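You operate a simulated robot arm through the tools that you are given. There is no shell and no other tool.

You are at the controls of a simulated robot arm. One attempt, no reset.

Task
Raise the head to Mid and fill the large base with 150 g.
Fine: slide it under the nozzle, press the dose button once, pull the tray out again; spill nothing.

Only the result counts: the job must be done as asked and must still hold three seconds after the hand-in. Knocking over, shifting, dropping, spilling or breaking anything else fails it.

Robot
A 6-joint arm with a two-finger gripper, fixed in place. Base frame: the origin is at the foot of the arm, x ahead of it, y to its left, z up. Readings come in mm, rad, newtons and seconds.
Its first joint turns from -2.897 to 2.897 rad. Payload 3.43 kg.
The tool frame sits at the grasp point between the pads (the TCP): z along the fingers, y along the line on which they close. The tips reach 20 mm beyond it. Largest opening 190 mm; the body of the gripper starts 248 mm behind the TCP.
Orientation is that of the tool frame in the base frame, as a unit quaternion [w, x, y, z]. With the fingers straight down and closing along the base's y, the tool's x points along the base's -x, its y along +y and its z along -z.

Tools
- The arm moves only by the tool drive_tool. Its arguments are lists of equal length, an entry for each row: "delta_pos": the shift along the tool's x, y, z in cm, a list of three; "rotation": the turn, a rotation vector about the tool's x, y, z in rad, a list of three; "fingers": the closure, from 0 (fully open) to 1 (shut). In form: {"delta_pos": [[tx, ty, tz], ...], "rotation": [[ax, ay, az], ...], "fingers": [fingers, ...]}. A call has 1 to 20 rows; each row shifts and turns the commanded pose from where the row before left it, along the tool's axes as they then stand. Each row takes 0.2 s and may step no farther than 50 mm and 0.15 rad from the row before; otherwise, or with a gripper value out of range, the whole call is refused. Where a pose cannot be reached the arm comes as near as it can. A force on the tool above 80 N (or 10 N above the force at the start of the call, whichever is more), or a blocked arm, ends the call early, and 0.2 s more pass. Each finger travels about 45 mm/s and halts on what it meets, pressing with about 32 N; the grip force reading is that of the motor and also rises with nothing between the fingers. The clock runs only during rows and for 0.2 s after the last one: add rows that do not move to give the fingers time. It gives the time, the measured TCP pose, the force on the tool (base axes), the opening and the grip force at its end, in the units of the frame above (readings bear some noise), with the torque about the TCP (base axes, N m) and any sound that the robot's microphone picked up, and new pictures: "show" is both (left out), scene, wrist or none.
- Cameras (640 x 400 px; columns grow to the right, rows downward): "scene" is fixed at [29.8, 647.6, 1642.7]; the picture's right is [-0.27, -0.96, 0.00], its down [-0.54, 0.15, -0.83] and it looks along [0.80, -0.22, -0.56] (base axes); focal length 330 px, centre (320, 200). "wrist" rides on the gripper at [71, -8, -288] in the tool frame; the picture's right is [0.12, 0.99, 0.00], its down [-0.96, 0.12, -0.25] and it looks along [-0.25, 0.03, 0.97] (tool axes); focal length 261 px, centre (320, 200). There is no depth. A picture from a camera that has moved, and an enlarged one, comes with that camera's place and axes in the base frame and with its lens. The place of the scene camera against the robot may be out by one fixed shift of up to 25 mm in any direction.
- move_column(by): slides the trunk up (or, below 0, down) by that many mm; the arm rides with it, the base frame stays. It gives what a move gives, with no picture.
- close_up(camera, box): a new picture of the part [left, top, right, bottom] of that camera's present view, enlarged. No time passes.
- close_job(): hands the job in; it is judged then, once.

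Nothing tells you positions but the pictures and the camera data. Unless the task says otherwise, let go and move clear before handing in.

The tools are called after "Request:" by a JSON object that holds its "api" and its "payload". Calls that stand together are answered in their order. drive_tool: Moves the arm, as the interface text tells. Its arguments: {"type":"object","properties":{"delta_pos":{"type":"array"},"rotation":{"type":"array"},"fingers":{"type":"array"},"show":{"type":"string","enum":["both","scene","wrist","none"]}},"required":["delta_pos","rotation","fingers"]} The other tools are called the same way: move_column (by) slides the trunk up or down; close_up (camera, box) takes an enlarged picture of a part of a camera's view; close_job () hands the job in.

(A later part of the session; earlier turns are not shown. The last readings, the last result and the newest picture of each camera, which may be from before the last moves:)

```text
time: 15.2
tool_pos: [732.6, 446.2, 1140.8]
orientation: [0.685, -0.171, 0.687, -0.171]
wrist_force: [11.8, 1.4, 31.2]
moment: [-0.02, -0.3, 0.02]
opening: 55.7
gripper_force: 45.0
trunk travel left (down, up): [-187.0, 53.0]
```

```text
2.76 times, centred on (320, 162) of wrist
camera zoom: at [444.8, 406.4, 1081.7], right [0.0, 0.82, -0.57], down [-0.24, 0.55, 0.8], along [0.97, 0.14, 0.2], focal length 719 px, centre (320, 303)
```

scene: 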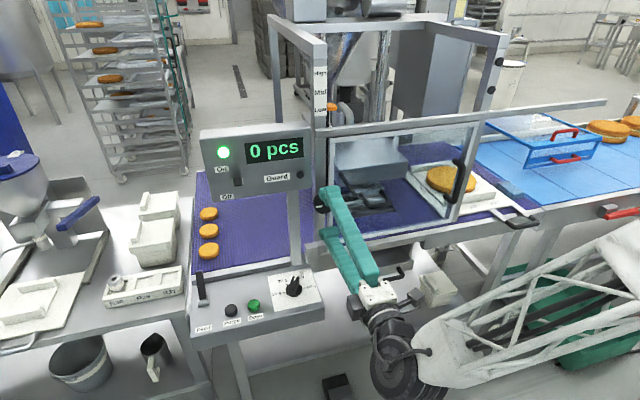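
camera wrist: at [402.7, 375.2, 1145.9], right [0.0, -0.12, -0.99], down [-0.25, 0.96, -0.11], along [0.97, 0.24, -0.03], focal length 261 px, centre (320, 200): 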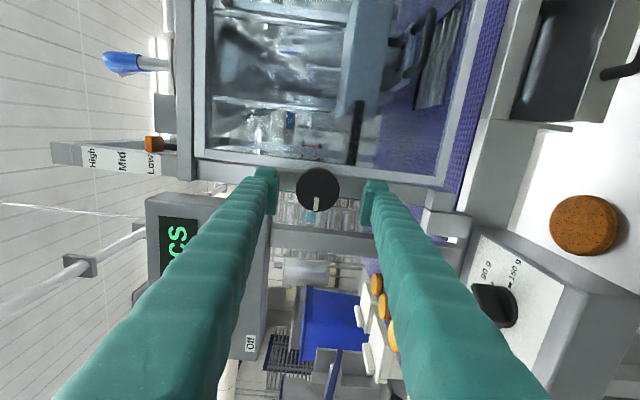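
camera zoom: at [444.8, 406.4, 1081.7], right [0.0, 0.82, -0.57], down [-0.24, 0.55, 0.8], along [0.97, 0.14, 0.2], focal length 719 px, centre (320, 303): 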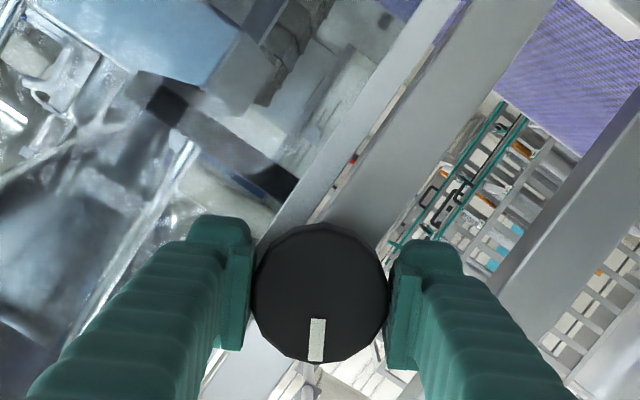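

The pointer is now nearing Mid after 1.08 rad; a full quarter turn should land on it. I'll do the remaining half radian.

Request:
{"api": "drive_tool", "payload": {"delta_pos": [[0, 0, 0], [0, 0, 0], [0, 0, 0], [0, 0, 0], [0, 0, 0]], "rotation": [[0, 0, 0.14], [0, 0, 0.14], [0, 0, 0.14], [0, 0, 0.071], [0, 0, 0]], "fingers": [0.8, 0.8, 0.8, 0.8, 0.8], "show": "none"}}

Request:
{"api": "close_up", "payload": {"camera": "scene", "box": [280, 50, 400, 225]}}

Request:
{"api": "close_up", "payload": {"camera": "wrist", "box": [220, 90, 420, 350]}}

Request:
{"api": "close_up", "payload": {"camera": "scene", "box": [300, 50, 400, 125]}}

```text
time: 16.4
tool_pos: [732.6, 444.8, 1138.0]
orientation: [0.705, 0.001, 0.709, 0.0]
wrist_force: [-6.7, -12.7, 6.1]
moment: [-0.02, -0.11, -0.14]
opening: 55.6
gripper_force: 44.8
trunk travel left (down, up): [-187.0, 53.0]
```

```text
2.29 times, centred on (340, 138) of scene
camera zoom: at [29.8, 647.6, 1642.7], right [-0.27, -0.96, 0.0], down [-0.54, 0.15, -0.83], along [0.8, -0.22, -0.56], focal length 754 px, centre (274, 343)
```

zoom: 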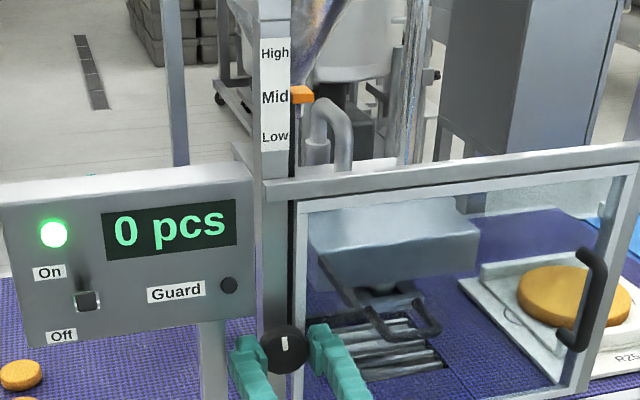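

```text
1.54 times, centred on (320, 220) of wrist
camera zoom: at [444.5, 438.5, 1068.0], right [0.0, 0.99, -0.12], down [-0.24, 0.12, 0.96], along [0.97, 0.03, 0.24], focal length 401 px, centre (320, 169)
```

zoom: 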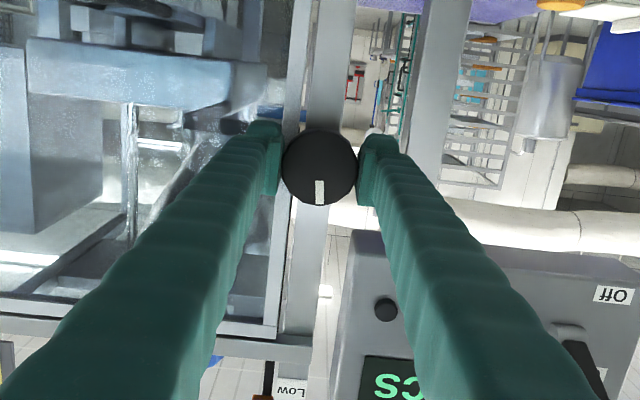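

```text
5.33 times, centred on (350, 88) of scene
camera zoom: at [29.8, 647.6, 1642.7], right [-0.27, -0.96, 0.0], down [-0.54, 0.15, -0.83], along [0.8, -0.22, -0.56], focal length 1760 px, centre (160, 800)
```

zoom: 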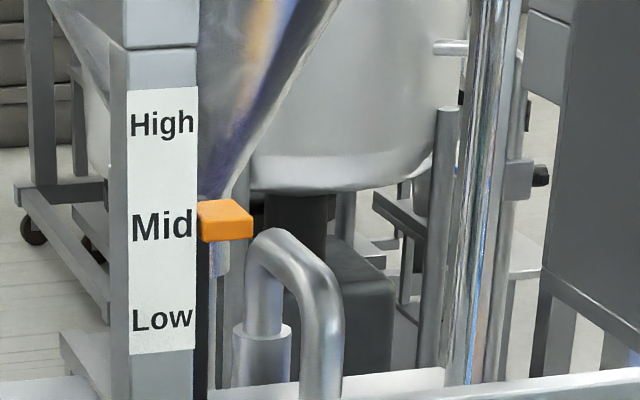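

The pointer sits just about at Mid but the knob slipped a few degrees in the grip, so the mark isn't quite at 12 o'clock. I'll look closely before a final trim.

Request:
{"api": "close_up", "payload": {"camera": "wrist", "box": [280, 150, 360, 210]}}

Request:
{"api": "close_up", "payload": {"camera": "scene", "box": [310, 80, 350, 110]}}

Request:
{"api": "close_up", "payload": {"camera": "scene", "box": [300, 190, 350, 225]}}

```text
6.67 times, centred on (320, 180) of wrist
camera zoom: at [444.5, 438.5, 1068.0], right [0.0, 0.99, -0.12], down [-0.24, 0.12, 0.96], along [0.97, 0.03, 0.24], focal length 1738 px, centre (320, 333)
```

zoom: 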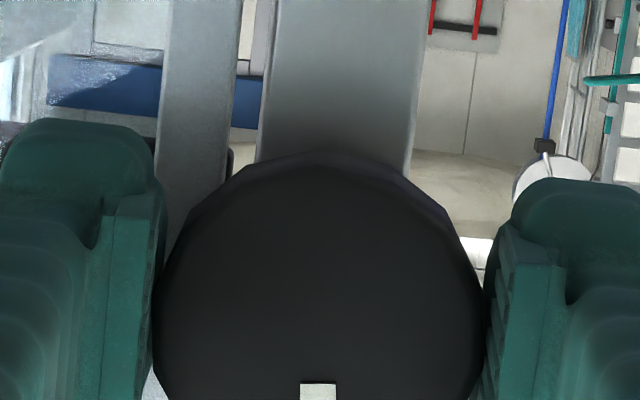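

```text
13.33 times, centred on (330, 95) of scene
camera zoom: at [29.8, 647.6, 1642.7], right [-0.27, -0.96, 0.0], down [-0.54, 0.15, -0.83], along [0.8, -0.22, -0.56], focal length 4401 px, centre (187, 1600)
```

zoom: 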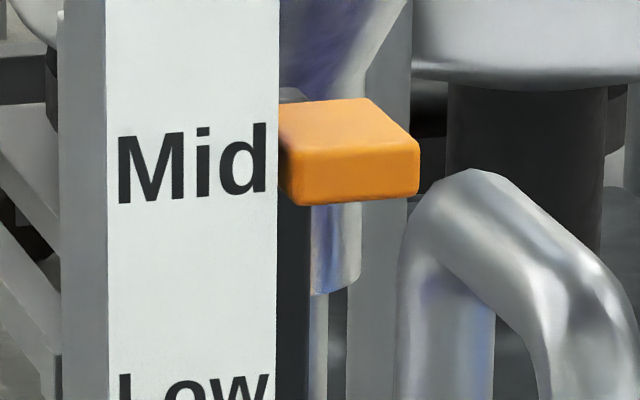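

```text
11.43 times, centred on (325, 208) of scene
camera zoom: at [29.8, 647.6, 1642.7], right [-0.27, -0.96, 0.0], down [-0.54, 0.15, -0.83], along [0.8, -0.22, -0.56], focal length 3772 px, centre (263, 114)
```

zoom: 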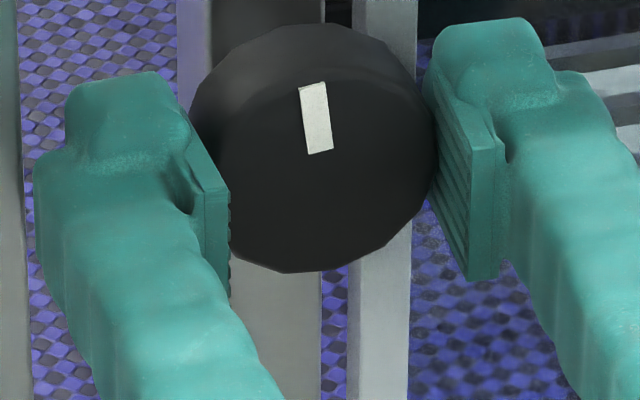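

The mark is about 6° short of 12 o'clock and the pointer about 2 mm low. I'll trim with a further 0.11 rad.

Request:
{"api": "drive_tool", "payload": {"delta_pos": [[0, 0, 0], [0, 0, 0]], "rotation": [[0, 0, 0.11], [0, 0, 0]], "fingers": [0.8, 0.8], "show": "none"}}

Request:
{"api": "close_up", "payload": {"camera": "scene", "box": [310, 80, 350, 110]}}

Request:
{"api": "close_up", "payload": {"camera": "scene", "box": [300, 190, 350, 225]}}

```text
time: 17.1
tool_pos: [731.8, 445.5, 1137.7]
orientation: [0.705, 0.04, 0.707, 0.039]
wrist_force: [-10.5, -13.6, -6.4]
moment: [-0.01, 0.04, -0.15]
opening: 55.3
gripper_force: 44.4
trunk travel left (down, up): [-187.0, 53.0]
```

```text
13.33 times, centred on (330, 95) of scene
camera zoom: at [29.8, 647.6, 1642.7], right [-0.27, -0.96, 0.0], down [-0.54, 0.15, -0.83], along [0.8, -0.22, -0.56], focal length 4401 px, centre (187, 1600)
```

zoom: 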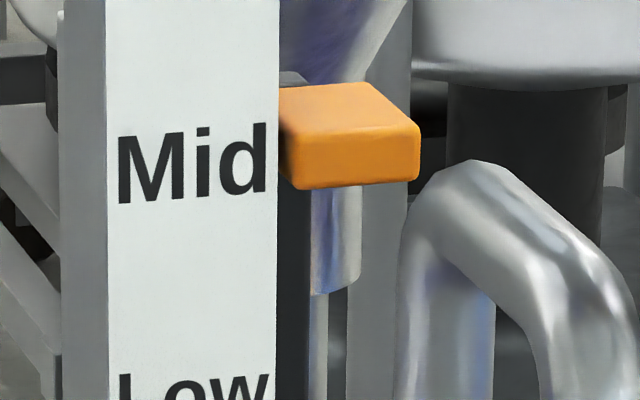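

```text
11.43 times, centred on (325, 208) of scene
camera zoom: at [29.8, 647.6, 1642.7], right [-0.27, -0.96, 0.0], down [-0.54, 0.15, -0.83], along [0.8, -0.22, -0.56], focal length 3772 px, centre (263, 114)
```

zoom: 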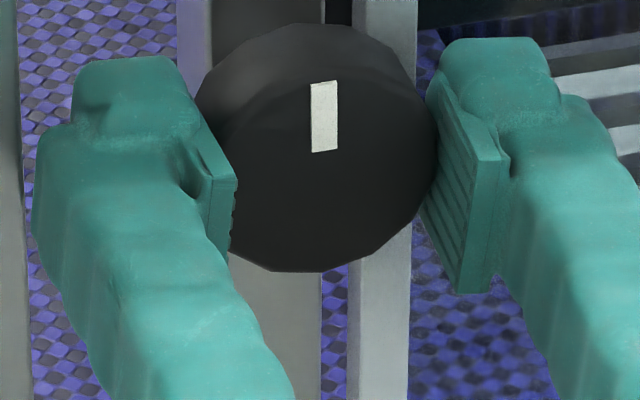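

The mark now points to 12 o'clock and the pointer lines up with Mid (about 41 mm of rise). I'll open slightly, back straight off, and verify it holds.

Request:
{"api": "drive_tool", "payload": {"delta_pos": [[0, 0, 0], [0, 0, 0], [0, 0, -2.5], [0, 0, -4], [0, 0, -4], [0, 0, 0]], "rotation": [[0, 0, 0], [0, 0, 0], [0, 0, 0], [0, 0, 0], [0, 0, 0], [0, 0, 0]], "fingers": [0.63, 0.63, 0.63, 0.63, 0.63, 0.63]}}

Request:
{"api": "close_up", "payload": {"camera": "scene", "box": [310, 80, 350, 110]}}

Request:
{"api": "close_up", "payload": {"camera": "scene", "box": [300, 190, 350, 225]}}

Request:
{"api": "close_up", "payload": {"camera": "scene", "box": [260, 100, 540, 270]}}

```text
time: 18.4
tool_pos: [627.4, 444.2, 1139.8]
orientation: [0.705, 0.04, 0.707, 0.037]
wrist_force: [-0.3, 0.1, -0.1]
moment: [-0.01, 0.03, -0.01]
opening: 70.4
gripper_force: 0.1
trunk travel left (down, up): [-187.0, 53.0]
camera wrist: at [340.1, 445.2, 1069.1], right [0.0, 1.0, -0.01], down [-0.24, 0.01, 0.97], along [0.97, 0.0, 0.24], focal length 261 px, centre (320, 200)
```

scene: 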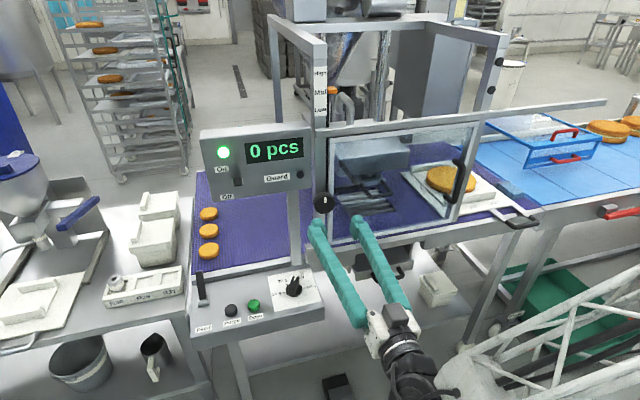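
wrist: 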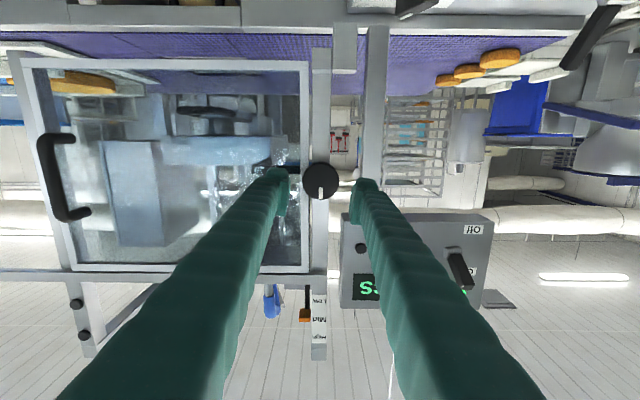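

```text
13.33 times, centred on (330, 95) of scene
camera zoom: at [29.8, 647.6, 1642.7], right [-0.27, -0.96, 0.0], down [-0.54, 0.15, -0.83], along [0.8, -0.22, -0.56], focal length 4401 px, centre (187, 1600)
```

zoom: 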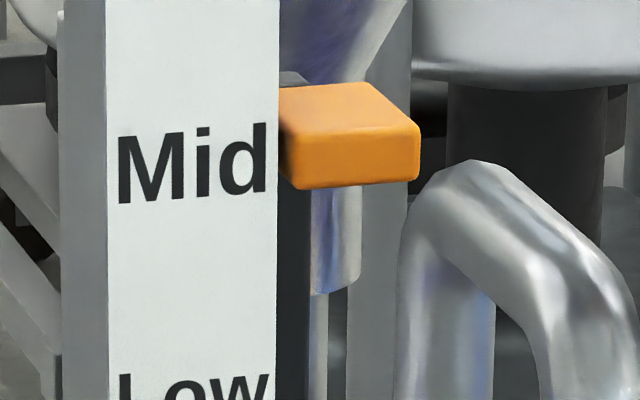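

```text
11.43 times, centred on (325, 208) of scene
camera zoom: at [29.8, 647.6, 1642.7], right [-0.27, -0.96, 0.0], down [-0.54, 0.15, -0.83], along [0.8, -0.22, -0.56], focal length 3772 px, centre (263, 114)
```

zoom: 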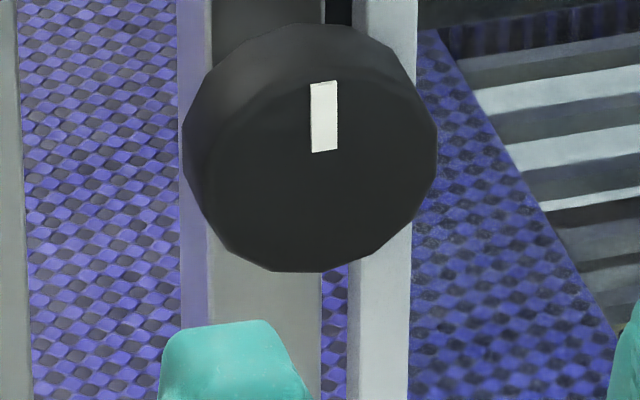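

```text
2.29 times, centred on (400, 185) of scene
camera zoom: at [29.8, 647.6, 1642.7], right [-0.27, -0.96, 0.0], down [-0.54, 0.15, -0.83], along [0.8, -0.22, -0.56], focal length 754 px, centre (137, 234)
```

zoom: 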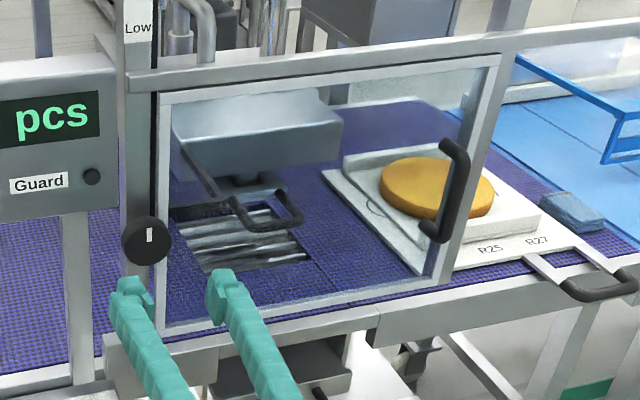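

The head stays at Mid after release. Next is the dose dial near (669, 549, 900): I'll back away, point the tool down and view the panel from above.

Request:
{"api": "drive_tool", "payload": {"delta_pos": [[0, 0, -3.5], [0, 0, -3.5], [0, 0, 0], [0, 0, 0], [0, 0, 0], [0, 0, 0], [0, 0, 0], [0, 0, 0], [0, 0, 0], [0, 0, 0], [0, 0, 0], [0, 0, 0], [0, 0, 0], [-1.08, 3.9, -0.25], [-1.08, 3.9, -0.25], [-1.08, 3.9, -0.25], [-1.08, 3.9, -0.25], [0, 0, 0]], "rotation": [[0, 0, -0.11], [0, 0, 0], [0, 0.15, 0], [0, 0.15, 0], [0, 0.15, 0], [0, 0.15, 0], [0, 0.15, 0], [0, 0.15, 0], [0, 0.15, 0], [0, 0.15, 0], [0, 0.15, 0], [0, 0.15, 0], [0, 0.07, 0], [0, 0, 0], [0, 0, 0], [0, 0, 0], [0, 0, 0], [0, 0, 0]], "fingers": [0.63, 0.63, 0.63, 0.63, 0.63, 0.63, 0.63, 0.63, 0.63, 0.63, 0.63, 0.63, 0.63, 0.63, 0.63, 0.63, 0.63, 0.63]}}

Request:
{"api": "close_up", "payload": {"camera": "wrist", "box": [220, 120, 460, 280]}}

```text
time: 22.2
tool_pos: [601.9, 605.4, 1149.1]
orientation: [-0.001, 0.001, 1.0, 0.0]
wrist_force: [-0.2, 0.1, -0.8]
moment: [-0.1, 0.06, 0.0]
opening: 70.3
gripper_force: 0.1
trunk travel left (down, up): [-187.0, 53.0]
camera wrist: at [532.1, 597.8, 1436.8], right [-0.12, 0.99, 0.0], down [0.96, 0.11, 0.25], along [0.24, 0.03, -0.97], focal length 261 px, centre (320, 200)
```

scene: 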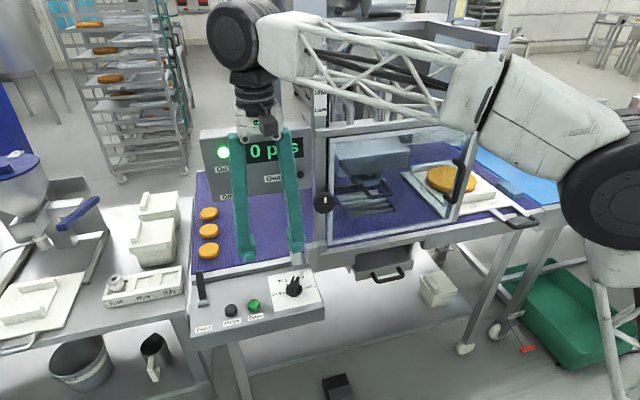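
wrist: 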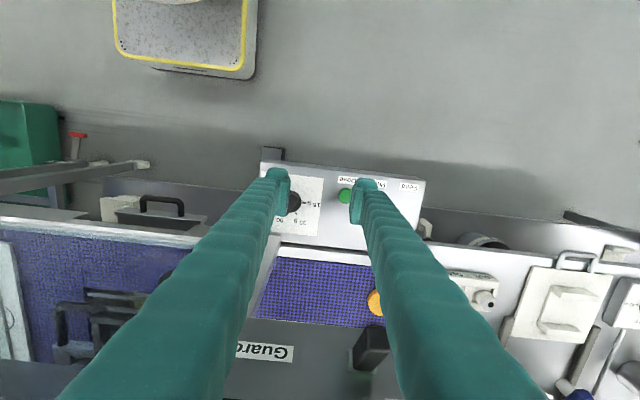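

```text
2.50 times, centred on (340, 200) of wrist
camera zoom: at [532.1, 597.8, 1436.8], right [-0.12, 0.99, 0.0], down [0.96, 0.11, 0.25], along [0.24, 0.03, -0.97], focal length 652 px, centre (270, 200)
```

zoom: 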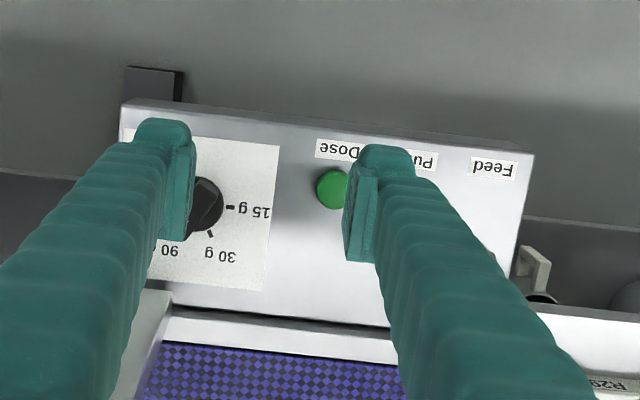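

The dose button is at about (650, 664, 908) and the dial about (679, 557, 900). I'll shift so the dial sits between open fingers for a clear view.

Request:
{"api": "drive_tool", "payload": {"delta_pos": [[-1.6, -1.6, 0], [-1.6, -1.6, 0], [-1.6, -1.6, 0], [0, 0, 0], [0, 0, 0], [0, 0, 0], [0, 0, 0]], "rotation": [[0, 0, 0], [0, 0, 0], [0, 0, 0], [0, 0, 0], [0, 0, 0], [0, 0, 0], [0, 0, 0]], "fingers": [0.3, 0, 0, 0, 0, 0, 0]}}

Request:
{"api": "close_up", "payload": {"camera": "wrist", "box": [260, 120, 380, 195]}}

Request:
{"api": "close_up", "payload": {"camera": "wrist", "box": [200, 100, 440, 260]}}

Request:
{"api": "close_up", "payload": {"camera": "scene", "box": [180, 240, 340, 340]}}

```text
time: 23.9
tool_pos: [650.2, 555.3, 1149.7]
orientation: [0.0, 0.001, 1.0, 0.0]
wrist_force: [0.0, -0.2, 0.0]
moment: [-0.01, 0.04, 0.02]
opening: 190.1
gripper_force: 0.0
trunk travel left (down, up): [-187.0, 53.0]
camera wrist: at [580.5, 547.9, 1436.9], right [-0.12, 0.99, 0.0], down [0.96, 0.11, 0.25], along [0.24, 0.03, -0.97], focal length 261 px, centre (320, 200)
```

scene: 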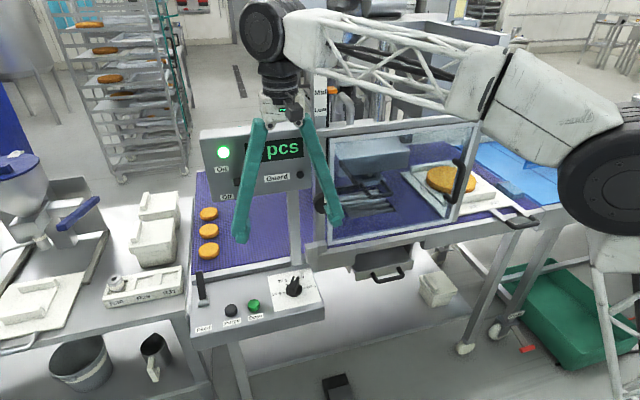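
wrist: 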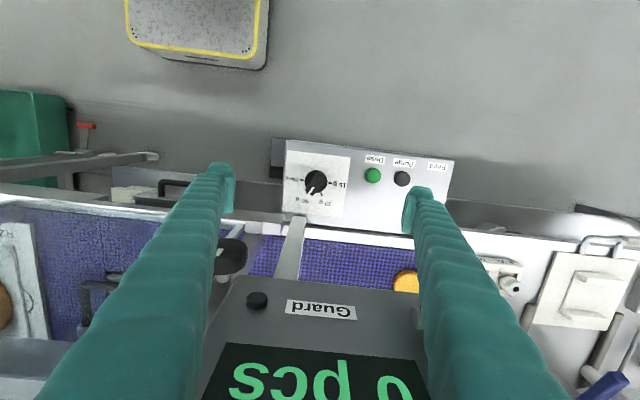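

```text
5.33 times, centred on (320, 158) of wrist
camera zoom: at [580.5, 547.9, 1436.9], right [-0.12, 0.99, 0.0], down [0.96, 0.11, 0.25], along [0.24, 0.03, -0.97], focal length 1390 px, centre (320, 427)
```

zoom: 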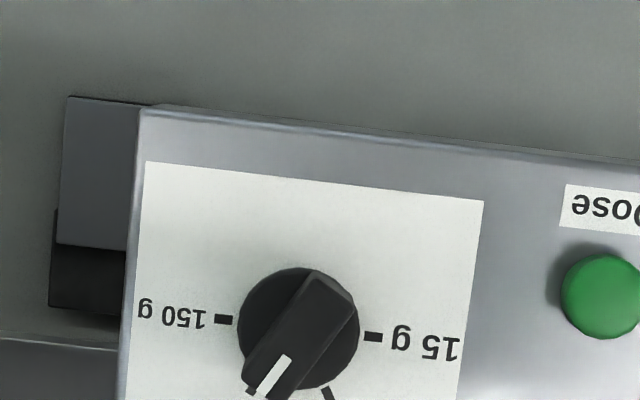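

```text
2.50 times, centred on (320, 180) of wrist
camera zoom: at [580.5, 547.9, 1436.9], right [-0.12, 0.99, 0.0], down [0.96, 0.11, 0.25], along [0.24, 0.03, -0.97], focal length 652 px, centre (320, 250)
```

zoom: 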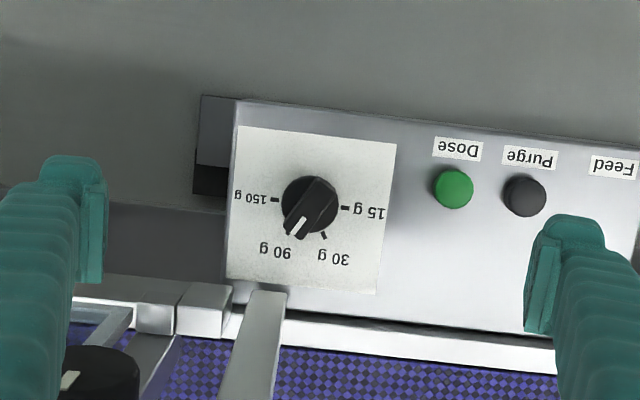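

```text
4.00 times, centred on (260, 290) of scene
camera zoom: at [29.8, 647.6, 1642.7], right [-0.27, -0.96, 0.0], down [-0.54, 0.15, -0.83], along [0.8, -0.22, -0.56], focal length 1320 px, centre (560, -160)
```

zoom: 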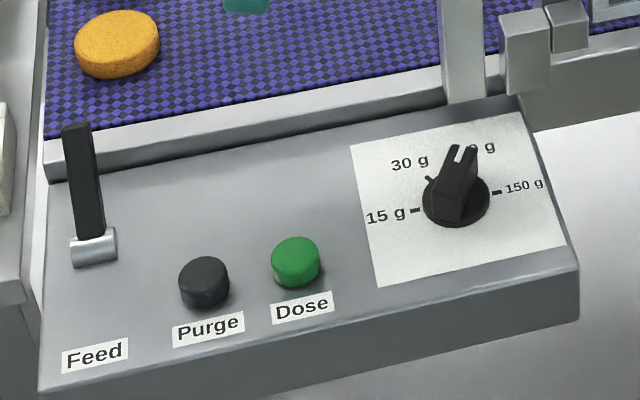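

The dial is at 90 g with ticks 60° apart, so it needs 60° clockwise to 150 g. The display panel is too close to swing the gripper across the bar, so I plan to push the bar's tail instead; zooming for heights.

Request:
{"api": "close_up", "payload": {"camera": "scene", "box": [264, 262, 328, 318]}}

Request:
{"api": "close_up", "payload": {"camera": "wrist", "box": [280, 150, 350, 215]}}

```text
7.14 times, centred on (296, 290) of scene
camera zoom: at [29.8, 647.6, 1642.7], right [-0.27, -0.96, 0.0], down [-0.54, 0.15, -0.83], along [0.8, -0.22, -0.56], focal length 2358 px, centre (491, -443)
```

zoom: 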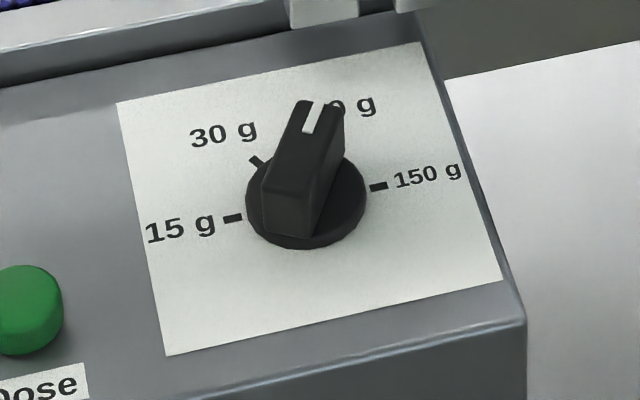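

```text
6.15 times, centred on (315, 182) of wrist
camera zoom: at [580.5, 547.9, 1436.9], right [-0.12, 0.99, 0.0], down [0.96, 0.11, 0.25], along [0.24, 0.03, -0.97], focal length 1604 px, centre (351, 308)
```

zoom: 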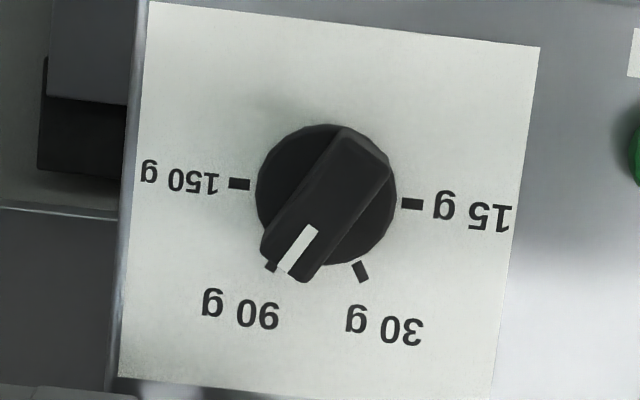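

The bar knob is about 48×19×31 mm centred at (677, 551). I'll close the fingers, move beside the bar's near end at height, and descend partway.

Request:
{"api": "drive_tool", "payload": {"delta_pos": [[0.8, -1.75, 0], [0.82, -1.78, 0], [0, 0, 0], [0, 0, 0], [0, 0, 0], [0, 0, 4], [0, 0, 4], [0, 0, 4], [0, 0, 4], [0, 0, 2], [0, 0, 0], [0, 0, 0]], "rotation": [[0, 0, 0], [0, 0, 0], [0, 0, 0], [0, 0, 0], [0, 0, 0], [0, 0, 0], [0, 0, 0], [0, 0, 0], [0, 0, 0], [0, 0, 0], [0, 0, 0], [0, 0, 0]], "fingers": [1, 1, 1, 1, 1, 1, 1, 1, 1, 1, 1, 1]}}

Request:
{"api": "close_up", "payload": {"camera": "wrist", "box": [260, 60, 420, 220]}}

Request:
{"api": "close_up", "payload": {"camera": "scene", "box": [240, 230, 340, 310]}}

```text
time: 26.4
tool_pos: [633.8, 520.0, 968.4]
orientation: [-0.001, 0.0, 1.0, 0.001]
wrist_force: [-0.2, 0.0, -0.3]
moment: [0.0, 0.02, 0.01]
opening: 0.0
gripper_force: 32.2
trunk travel left (down, up): [-187.0, 53.0]
camera wrist: at [563.9, 513.3, 1256.0], right [-0.12, 0.99, 0.0], down [0.96, 0.11, 0.25], along [0.24, 0.03, -0.97], focal length 261 px, centre (320, 200)
```

scene: 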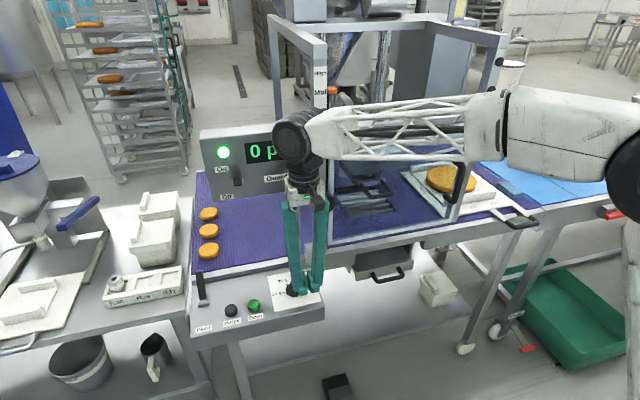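
wrist: 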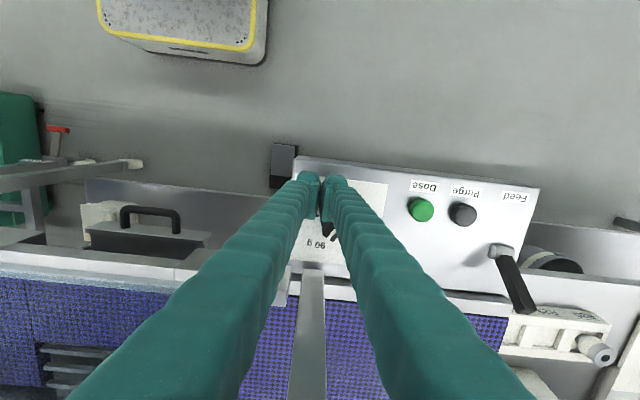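

```text
2.50 times, centred on (340, 140) of wrist
camera zoom: at [563.9, 513.3, 1256.0], right [-0.12, 0.99, 0.0], down [0.96, 0.11, 0.25], along [0.24, 0.03, -0.97], focal length 652 px, centre (270, 350)
```

zoom: 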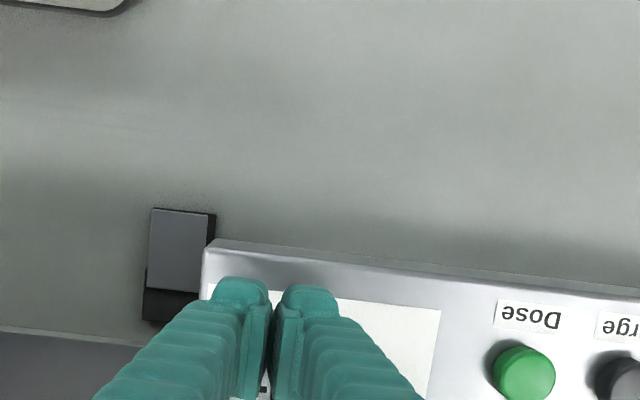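

```text
5.00 times, centred on (290, 270) of scene
camera zoom: at [29.8, 647.6, 1642.7], right [-0.27, -0.96, 0.0], down [-0.54, 0.15, -0.83], along [0.8, -0.22, -0.56], focal length 1650 px, centre (470, -150)
```

zoom: 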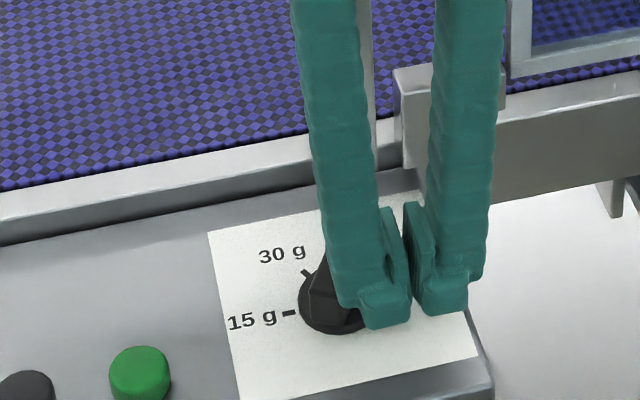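

Fingers are shut; their outer width is nearer 56 mm, so I'll shift a bit further to -y before lowering beside the bar, then look.

Request:
{"api": "drive_tool", "payload": {"delta_pos": [[0, -1.3, 0], [0, 0, 2], [0, 0, 1.8], [0, 0, 0]], "rotation": [[0, 0, 0], [0, 0, 0], [0, 0, 0], [0, 0, 0]], "fingers": [1, 1, 1, 1]}}

Request:
{"api": "close_up", "payload": {"camera": "wrist", "box": [240, 120, 400, 240]}}

Request:
{"api": "close_up", "payload": {"camera": "scene", "box": [240, 250, 340, 320]}}

```text
time: 27.4
tool_pos: [631.5, 506.4, 931.2]
orientation: [-0.001, 0.001, 1.0, 0.0]
wrist_force: [0.8, 0.7, -0.4]
moment: [-0.01, 0.02, -0.02]
opening: 0.2
gripper_force: 32.0
trunk travel left (down, up): [-187.0, 53.0]
camera wrist: at [562.7, 499.1, 1217.9], right [-0.12, 0.99, 0.0], down [0.96, 0.11, 0.25], along [0.24, 0.03, -0.97], focal length 261 px, centre (320, 200)
```

scene: 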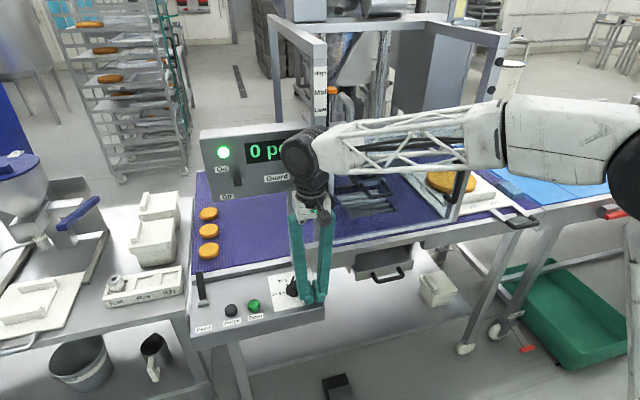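
wrist: 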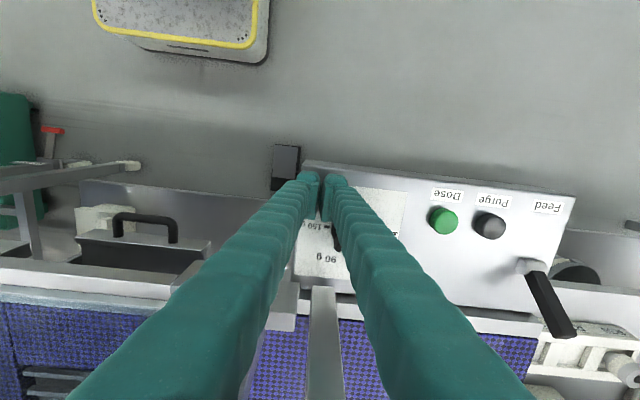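

```text
3.33 times, centred on (320, 180) of wrist
camera zoom: at [562.7, 499.1, 1217.9], right [-0.12, 0.99, 0.0], down [0.96, 0.11, 0.25], along [0.24, 0.03, -0.97], focal length 869 px, centre (320, 267)
```

zoom: 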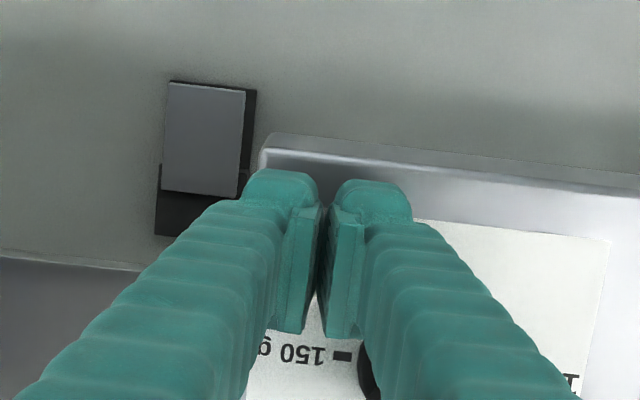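

```text
5.71 times, centred on (290, 285) of scene
camera zoom: at [29.8, 647.6, 1642.7], right [-0.27, -0.96, 0.0], down [-0.54, 0.15, -0.83], along [0.8, -0.22, -0.56], focal length 1886 px, centre (491, -286)
```

zoom: 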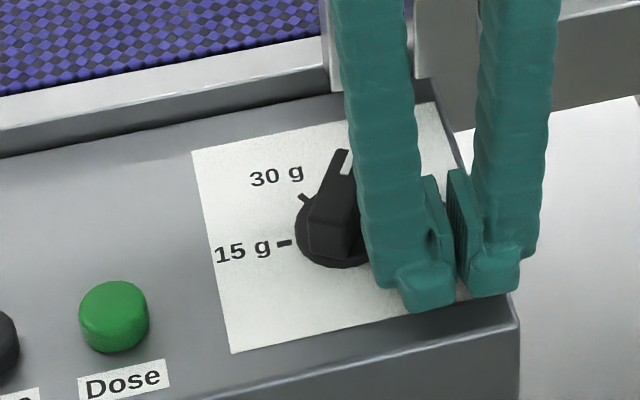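

The closed fingers sit just to the -y side of the bar, tips above the plate. I'll push gently toward +y in small steps.

Request:
{"api": "drive_tool", "payload": {"delta_pos": [[-0.4, 0.5, 0], [0, 0.5, 0], [0, 0.5, 0], [0, 0, 0]], "rotation": [[0, 0, 0], [0, 0, 0], [0, 0, 0], [0, 0, 0]], "fingers": [1, 1, 1, 1], "show": "none"}}

Request:
{"api": "close_up", "payload": {"camera": "scene", "box": [250, 255, 340, 320]}}

Request:
{"api": "close_up", "payload": {"camera": "wrist", "box": [240, 120, 400, 240]}}

```text
time: 28.4
tool_pos: [637.1, 521.5, 930.3]
orientation: [-0.001, 0.001, 1.0, 0.0]
wrist_force: [-0.4, -0.5, 0.5]
moment: [-0.01, 0.0, -0.01]
opening: 0.2
gripper_force: 31.9
trunk travel left (down, up): [-187.0, 53.0]
```

```text
6.15 times, centred on (295, 288) of scene
camera zoom: at [29.8, 647.6, 1642.7], right [-0.27, -0.96, 0.0], down [-0.54, 0.15, -0.83], along [0.8, -0.22, -0.56], focal length 2031 px, centre (474, -338)
```

zoom: 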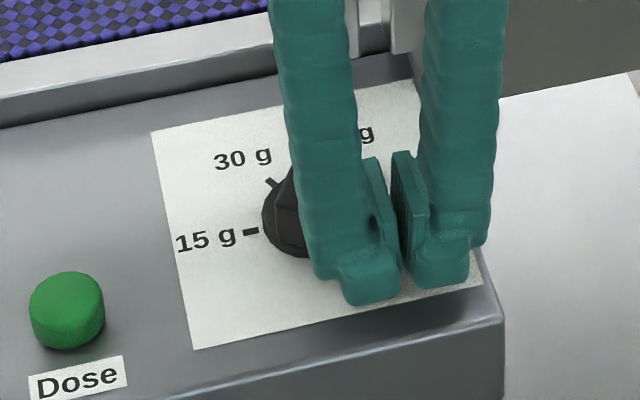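

```text
3.33 times, centred on (320, 180) of wrist
camera zoom: at [566.6, 513.7, 1218.3], right [-0.12, 0.99, 0.0], down [0.96, 0.11, 0.25], along [0.24, 0.03, -0.97], focal length 869 px, centre (320, 267)
```

zoom: 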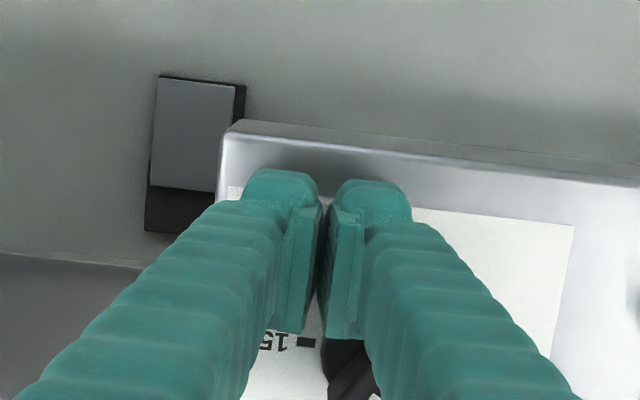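

No contact yet. I'll continue in small steps toward +y.

Request:
{"api": "drive_tool", "payload": {"delta_pos": [[0, 0.4, 0], [0, 0.4, 0], [0, 0, 0]], "rotation": [[0, 0, 0], [0, 0, 0], [0, 0, 0]], "fingers": [1, 1, 1], "show": "none"}}

Request:
{"api": "close_up", "payload": {"camera": "scene", "box": [250, 255, 340, 320]}}

Request:
{"api": "close_up", "payload": {"camera": "wrist", "box": [240, 140, 400, 260]}}

```text
time: 29.2
tool_pos: [637.2, 530.7, 931.7]
orientation: [0.0, 0.001, 1.0, 0.0]
wrist_force: [-0.1, -0.8, 0.1]
moment: [0.02, 0.02, 0.01]
opening: 0.4
gripper_force: 31.6
trunk travel left (down, up): [-187.0, 53.0]
```

```text
6.15 times, centred on (295, 288) of scene
camera zoom: at [29.8, 647.6, 1642.7], right [-0.27, -0.96, 0.0], down [-0.54, 0.15, -0.83], along [0.8, -0.22, -0.56], focal length 2031 px, centre (474, -338)
```

zoom: 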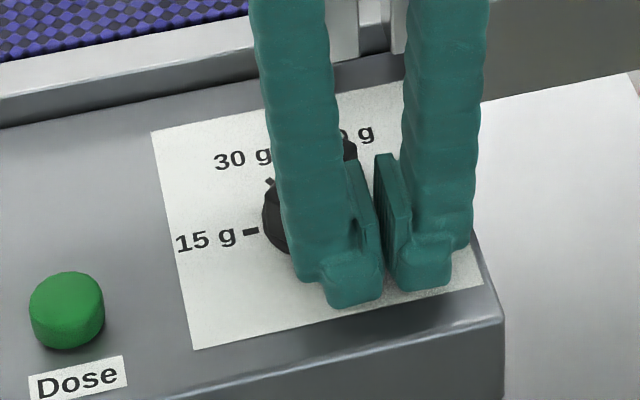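

```text
3.33 times, centred on (320, 200) of wrist
camera zoom: at [567.5, 521.3, 1217.9], right [-0.12, 0.99, 0.0], down [0.96, 0.11, 0.25], along [0.24, 0.03, -0.97], focal length 869 px, centre (320, 200)
```

zoom: 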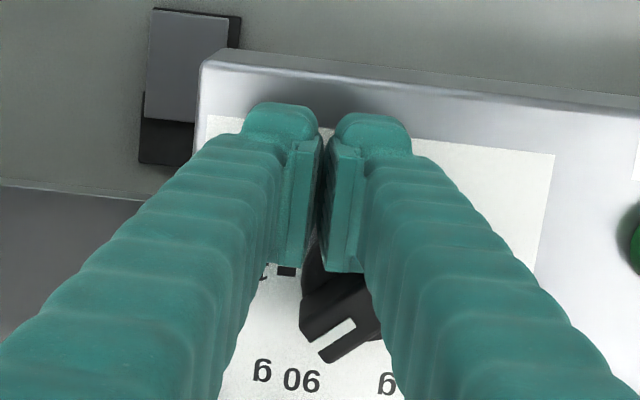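

The pointer is already rotating clockwise with almost no force. I'll follow the arc a bit further.

Request:
{"api": "drive_tool", "payload": {"delta_pos": [[-0.21, 0.38, 0], [-0.34, 0.35, 0], [0, 0, 0]], "rotation": [[0, 0, 0], [0, 0, 0], [0, 0, 0]], "fingers": [1, 1, 1], "show": "none"}}

Request:
{"api": "close_up", "payload": {"camera": "scene", "box": [250, 255, 340, 320]}}

Request:
{"api": "close_up", "payload": {"camera": "wrist", "box": [240, 140, 400, 260]}}

```text
time: 30.1
tool_pos: [642.6, 535.5, 930.9]
orientation: [-0.001, 0.0, 1.0, 0.0]
wrist_force: [-0.4, -0.4, 0.3]
moment: [-0.03, -0.02, 0.01]
opening: 0.0
gripper_force: 32.1
trunk travel left (down, up): [-187.0, 53.0]
```

```text
6.15 times, centred on (295, 288) of scene
camera zoom: at [29.8, 647.6, 1642.7], right [-0.27, -0.96, 0.0], down [-0.54, 0.15, -0.83], along [0.8, -0.22, -0.56], focal length 2031 px, centre (474, -338)
```

zoom: 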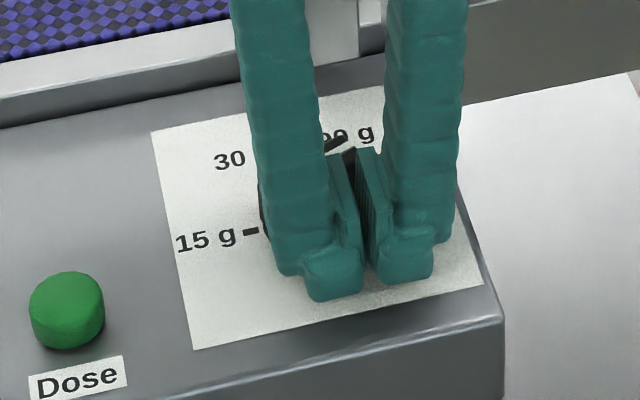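

```text
3.33 times, centred on (320, 200) of wrist
camera zoom: at [572.7, 528.4, 1218.4], right [-0.12, 0.99, 0.0], down [0.96, 0.11, 0.25], along [0.24, 0.03, -0.97], focal length 869 px, centre (320, 200)
```

zoom: 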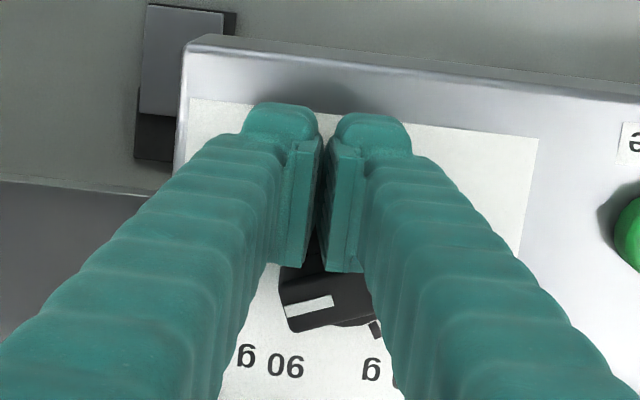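

The bar is now around 66°; about 24° remain. Continuing along the arc.

Request:
{"api": "drive_tool", "payload": {"delta_pos": [[-0.2, 0.25, 0], [-0.15, 0.2, 0], [0, 0, 0]], "rotation": [[0, 0, 0], [0, 0, 0], [0, 0, 0]], "fingers": [1, 1, 1], "show": "none"}}

Request:
{"api": "close_up", "payload": {"camera": "wrist", "box": [240, 140, 400, 260]}}

```text
time: 30.9
tool_pos: [642.5, 540.8, 930.8]
orientation: [-0.002, 0.001, 1.0, 0.0]
wrist_force: [-25.5, -10.1, -3.4]
moment: [-0.14, 0.28, -0.11]
opening: 6.1
gripper_force: 34.5
trunk travel left (down, up): [-187.0, 53.0]
```

```text
3.33 times, centred on (320, 200) of wrist
camera zoom: at [574.3, 533.7, 1218.8], right [-0.12, 0.99, 0.0], down [0.96, 0.11, 0.24], along [0.24, 0.03, -0.97], focal length 869 px, centre (320, 200)
```

zoom: 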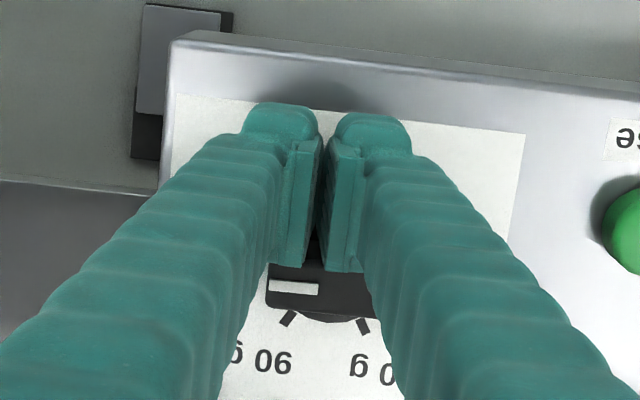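

The bar is now square to the 150 g tick and the force shows it's flush. I'll back straight off and lift, then check the dial.

Request:
{"api": "drive_tool", "payload": {"delta_pos": [[0.6, 0, 0], [1.5, 0, 0], [0, 0, -4], [0, 0, -5], [0, 0, -5], [0, 0, 0]], "rotation": [[0, 0, 0], [0, 0, 0], [0, 0, 0], [0, 0, 0], [0, 0, 0], [0, 0, 0]], "fingers": [1, 1, 1, 1, 1, 1]}}

Request:
{"api": "close_up", "payload": {"camera": "scene", "box": [250, 255, 340, 320]}}

Request:
{"api": "close_up", "payload": {"camera": "wrist", "box": [270, 160, 390, 260]}}

```text
time: 32.2
tool_pos: [625.3, 540.5, 1071.3]
orientation: [-0.001, 0.001, 1.0, -0.001]
wrist_force: [0.2, 0.8, 0.2]
moment: [0.01, 0.01, -0.02]
opening: 0.2
gripper_force: 34.3
trunk travel left (down, up): [-187.0, 53.0]
camera wrist: at [554.5, 533.5, 1359.1], right [-0.12, 0.99, 0.0], down [0.96, 0.11, 0.25], along [0.24, 0.03, -0.97], focal length 261 px, centre (320, 200)
```

scene: 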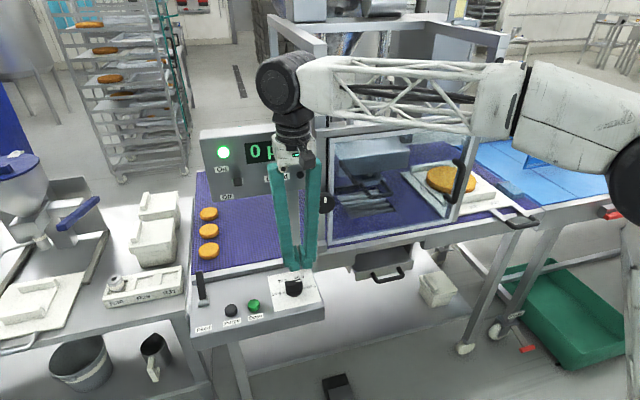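
wrist: 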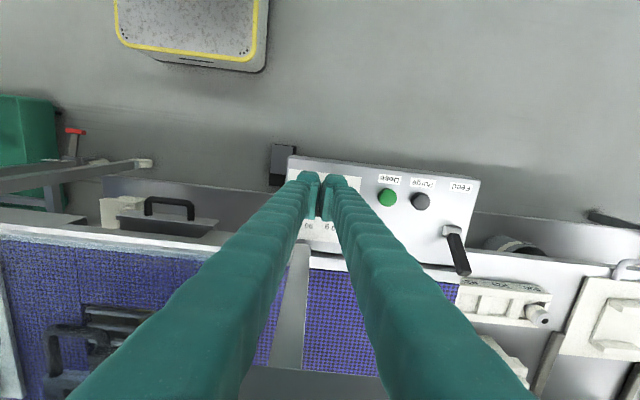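

```text
6.15 times, centred on (295, 288) of scene
camera zoom: at [29.8, 647.6, 1642.7], right [-0.27, -0.96, 0.0], down [-0.54, 0.15, -0.83], along [0.8, -0.22, -0.56], focal length 2031 px, centre (474, -338)
```

zoom: 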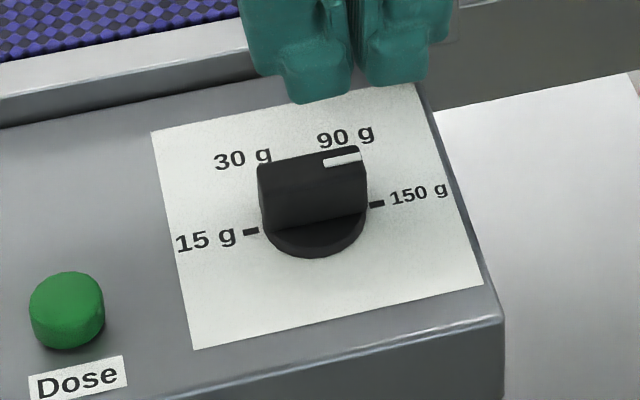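

```text
4.00 times, centred on (330, 210) of wrist
camera zoom: at [554.5, 533.5, 1359.1], right [-0.12, 0.99, 0.0], down [0.96, 0.11, 0.25], along [0.24, 0.03, -0.97], focal length 1043 px, centre (280, 160)
```

zoom: 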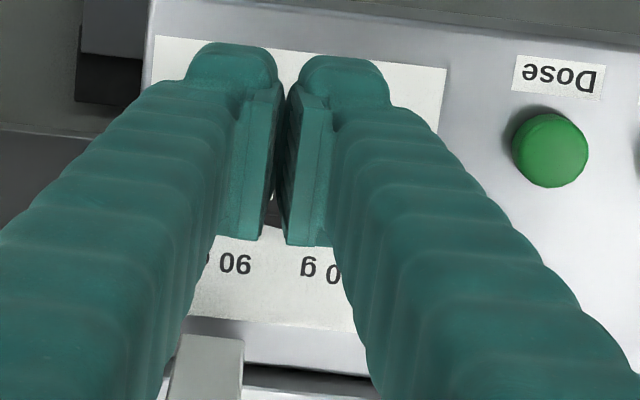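

The dial now points at 150 g. Next is the tray: I'll lift clear, swing over to the right side and look at the tray, its handle and the gap under the guard.

Request:
{"api": "drive_tool", "payload": {"delta_pos": [[2.5, 0, -4], [2.5, 0, -4], [1.5, 0, -4], [0, -3, -4], [0, -5, 0], [0, -5, 0], [0, -5, 0], [0, -5, 0], [0, -5, 0], [0, -5, 0], [0, -5, 0], [0, -5, 0], [0, -5, 0], [0, -5, 0], [0, -5, 0], [0, -5, 0], [0, -5, 0], [0, 0, 0]], "rotation": [[0, 0, 0], [0, 0, 0], [0, 0, 0], [0, 0, 0], [0, 0, 0], [0, 0, 0], [0, 0, 0], [0, -0.1, 0], [0, -0.1, 0], [0, -0.1, 0], [0, -0.1, 0], [0, 0, 0], [0, 0, 0], [0, 0, 0], [0, 0, 0], [0, 0, 0], [0, 0, 0], [0, 0, 0]], "fingers": [0.8, 0.6, 0.4, 0.2, 0, 0, 0, 0, 0, 0, 0, 0, 0, 0, 0, 0, 0, 0]}}

Request:
{"api": "close_up", "payload": {"camera": "wrist", "box": [220, 100, 460, 250]}}

Request:
{"api": "close_up", "payload": {"camera": "scene", "box": [400, 140, 560, 240]}}

```text
time: 36.0
tool_pos: [558.2, -138.6, 1232.4]
orientation: [0.199, 0.0, 0.98, 0.0]
wrist_force: [-0.7, 0.6, -1.2]
moment: [0.03, 0.01, 0.02]
opening: 190.1
gripper_force: 0.1
trunk travel left (down, up): [-187.0, 53.0]
camera wrist: at [381.2, -145.7, 1469.5], right [-0.11, 0.99, -0.05], down [0.79, 0.11, 0.6], along [0.6, 0.03, -0.8], focal length 261 px, centre (320, 200)
```

scene: 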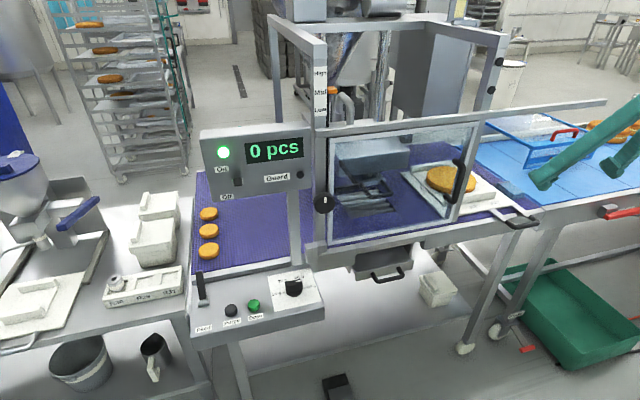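
wrist: 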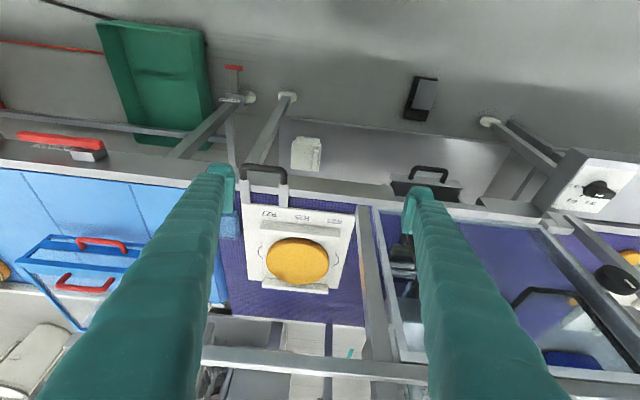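

```text
2.67 times, centred on (340, 175) of wrist
camera zoom: at [381.2, -145.7, 1469.5], right [-0.11, 0.99, -0.05], down [0.79, 0.11, 0.6], along [0.6, 0.03, -0.8], focal length 695 px, centre (267, 267)
```

zoom: 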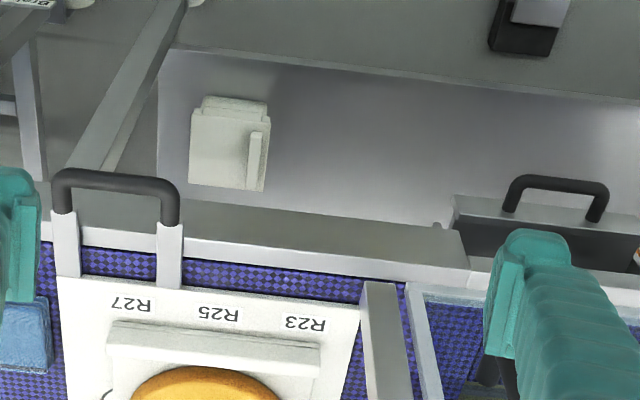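

```text
4.00 times, centred on (480, 190) of scene
camera zoom: at [29.8, 647.6, 1642.7], right [-0.27, -0.96, 0.0], down [-0.54, 0.15, -0.83], along [0.8, -0.22, -0.56], focal length 1320 px, centre (-320, 240)
```

zoom: 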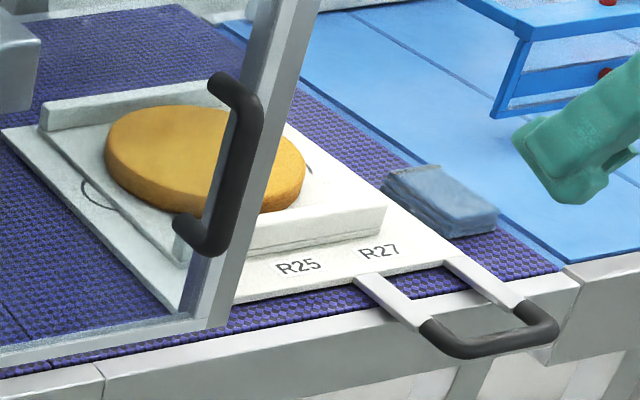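

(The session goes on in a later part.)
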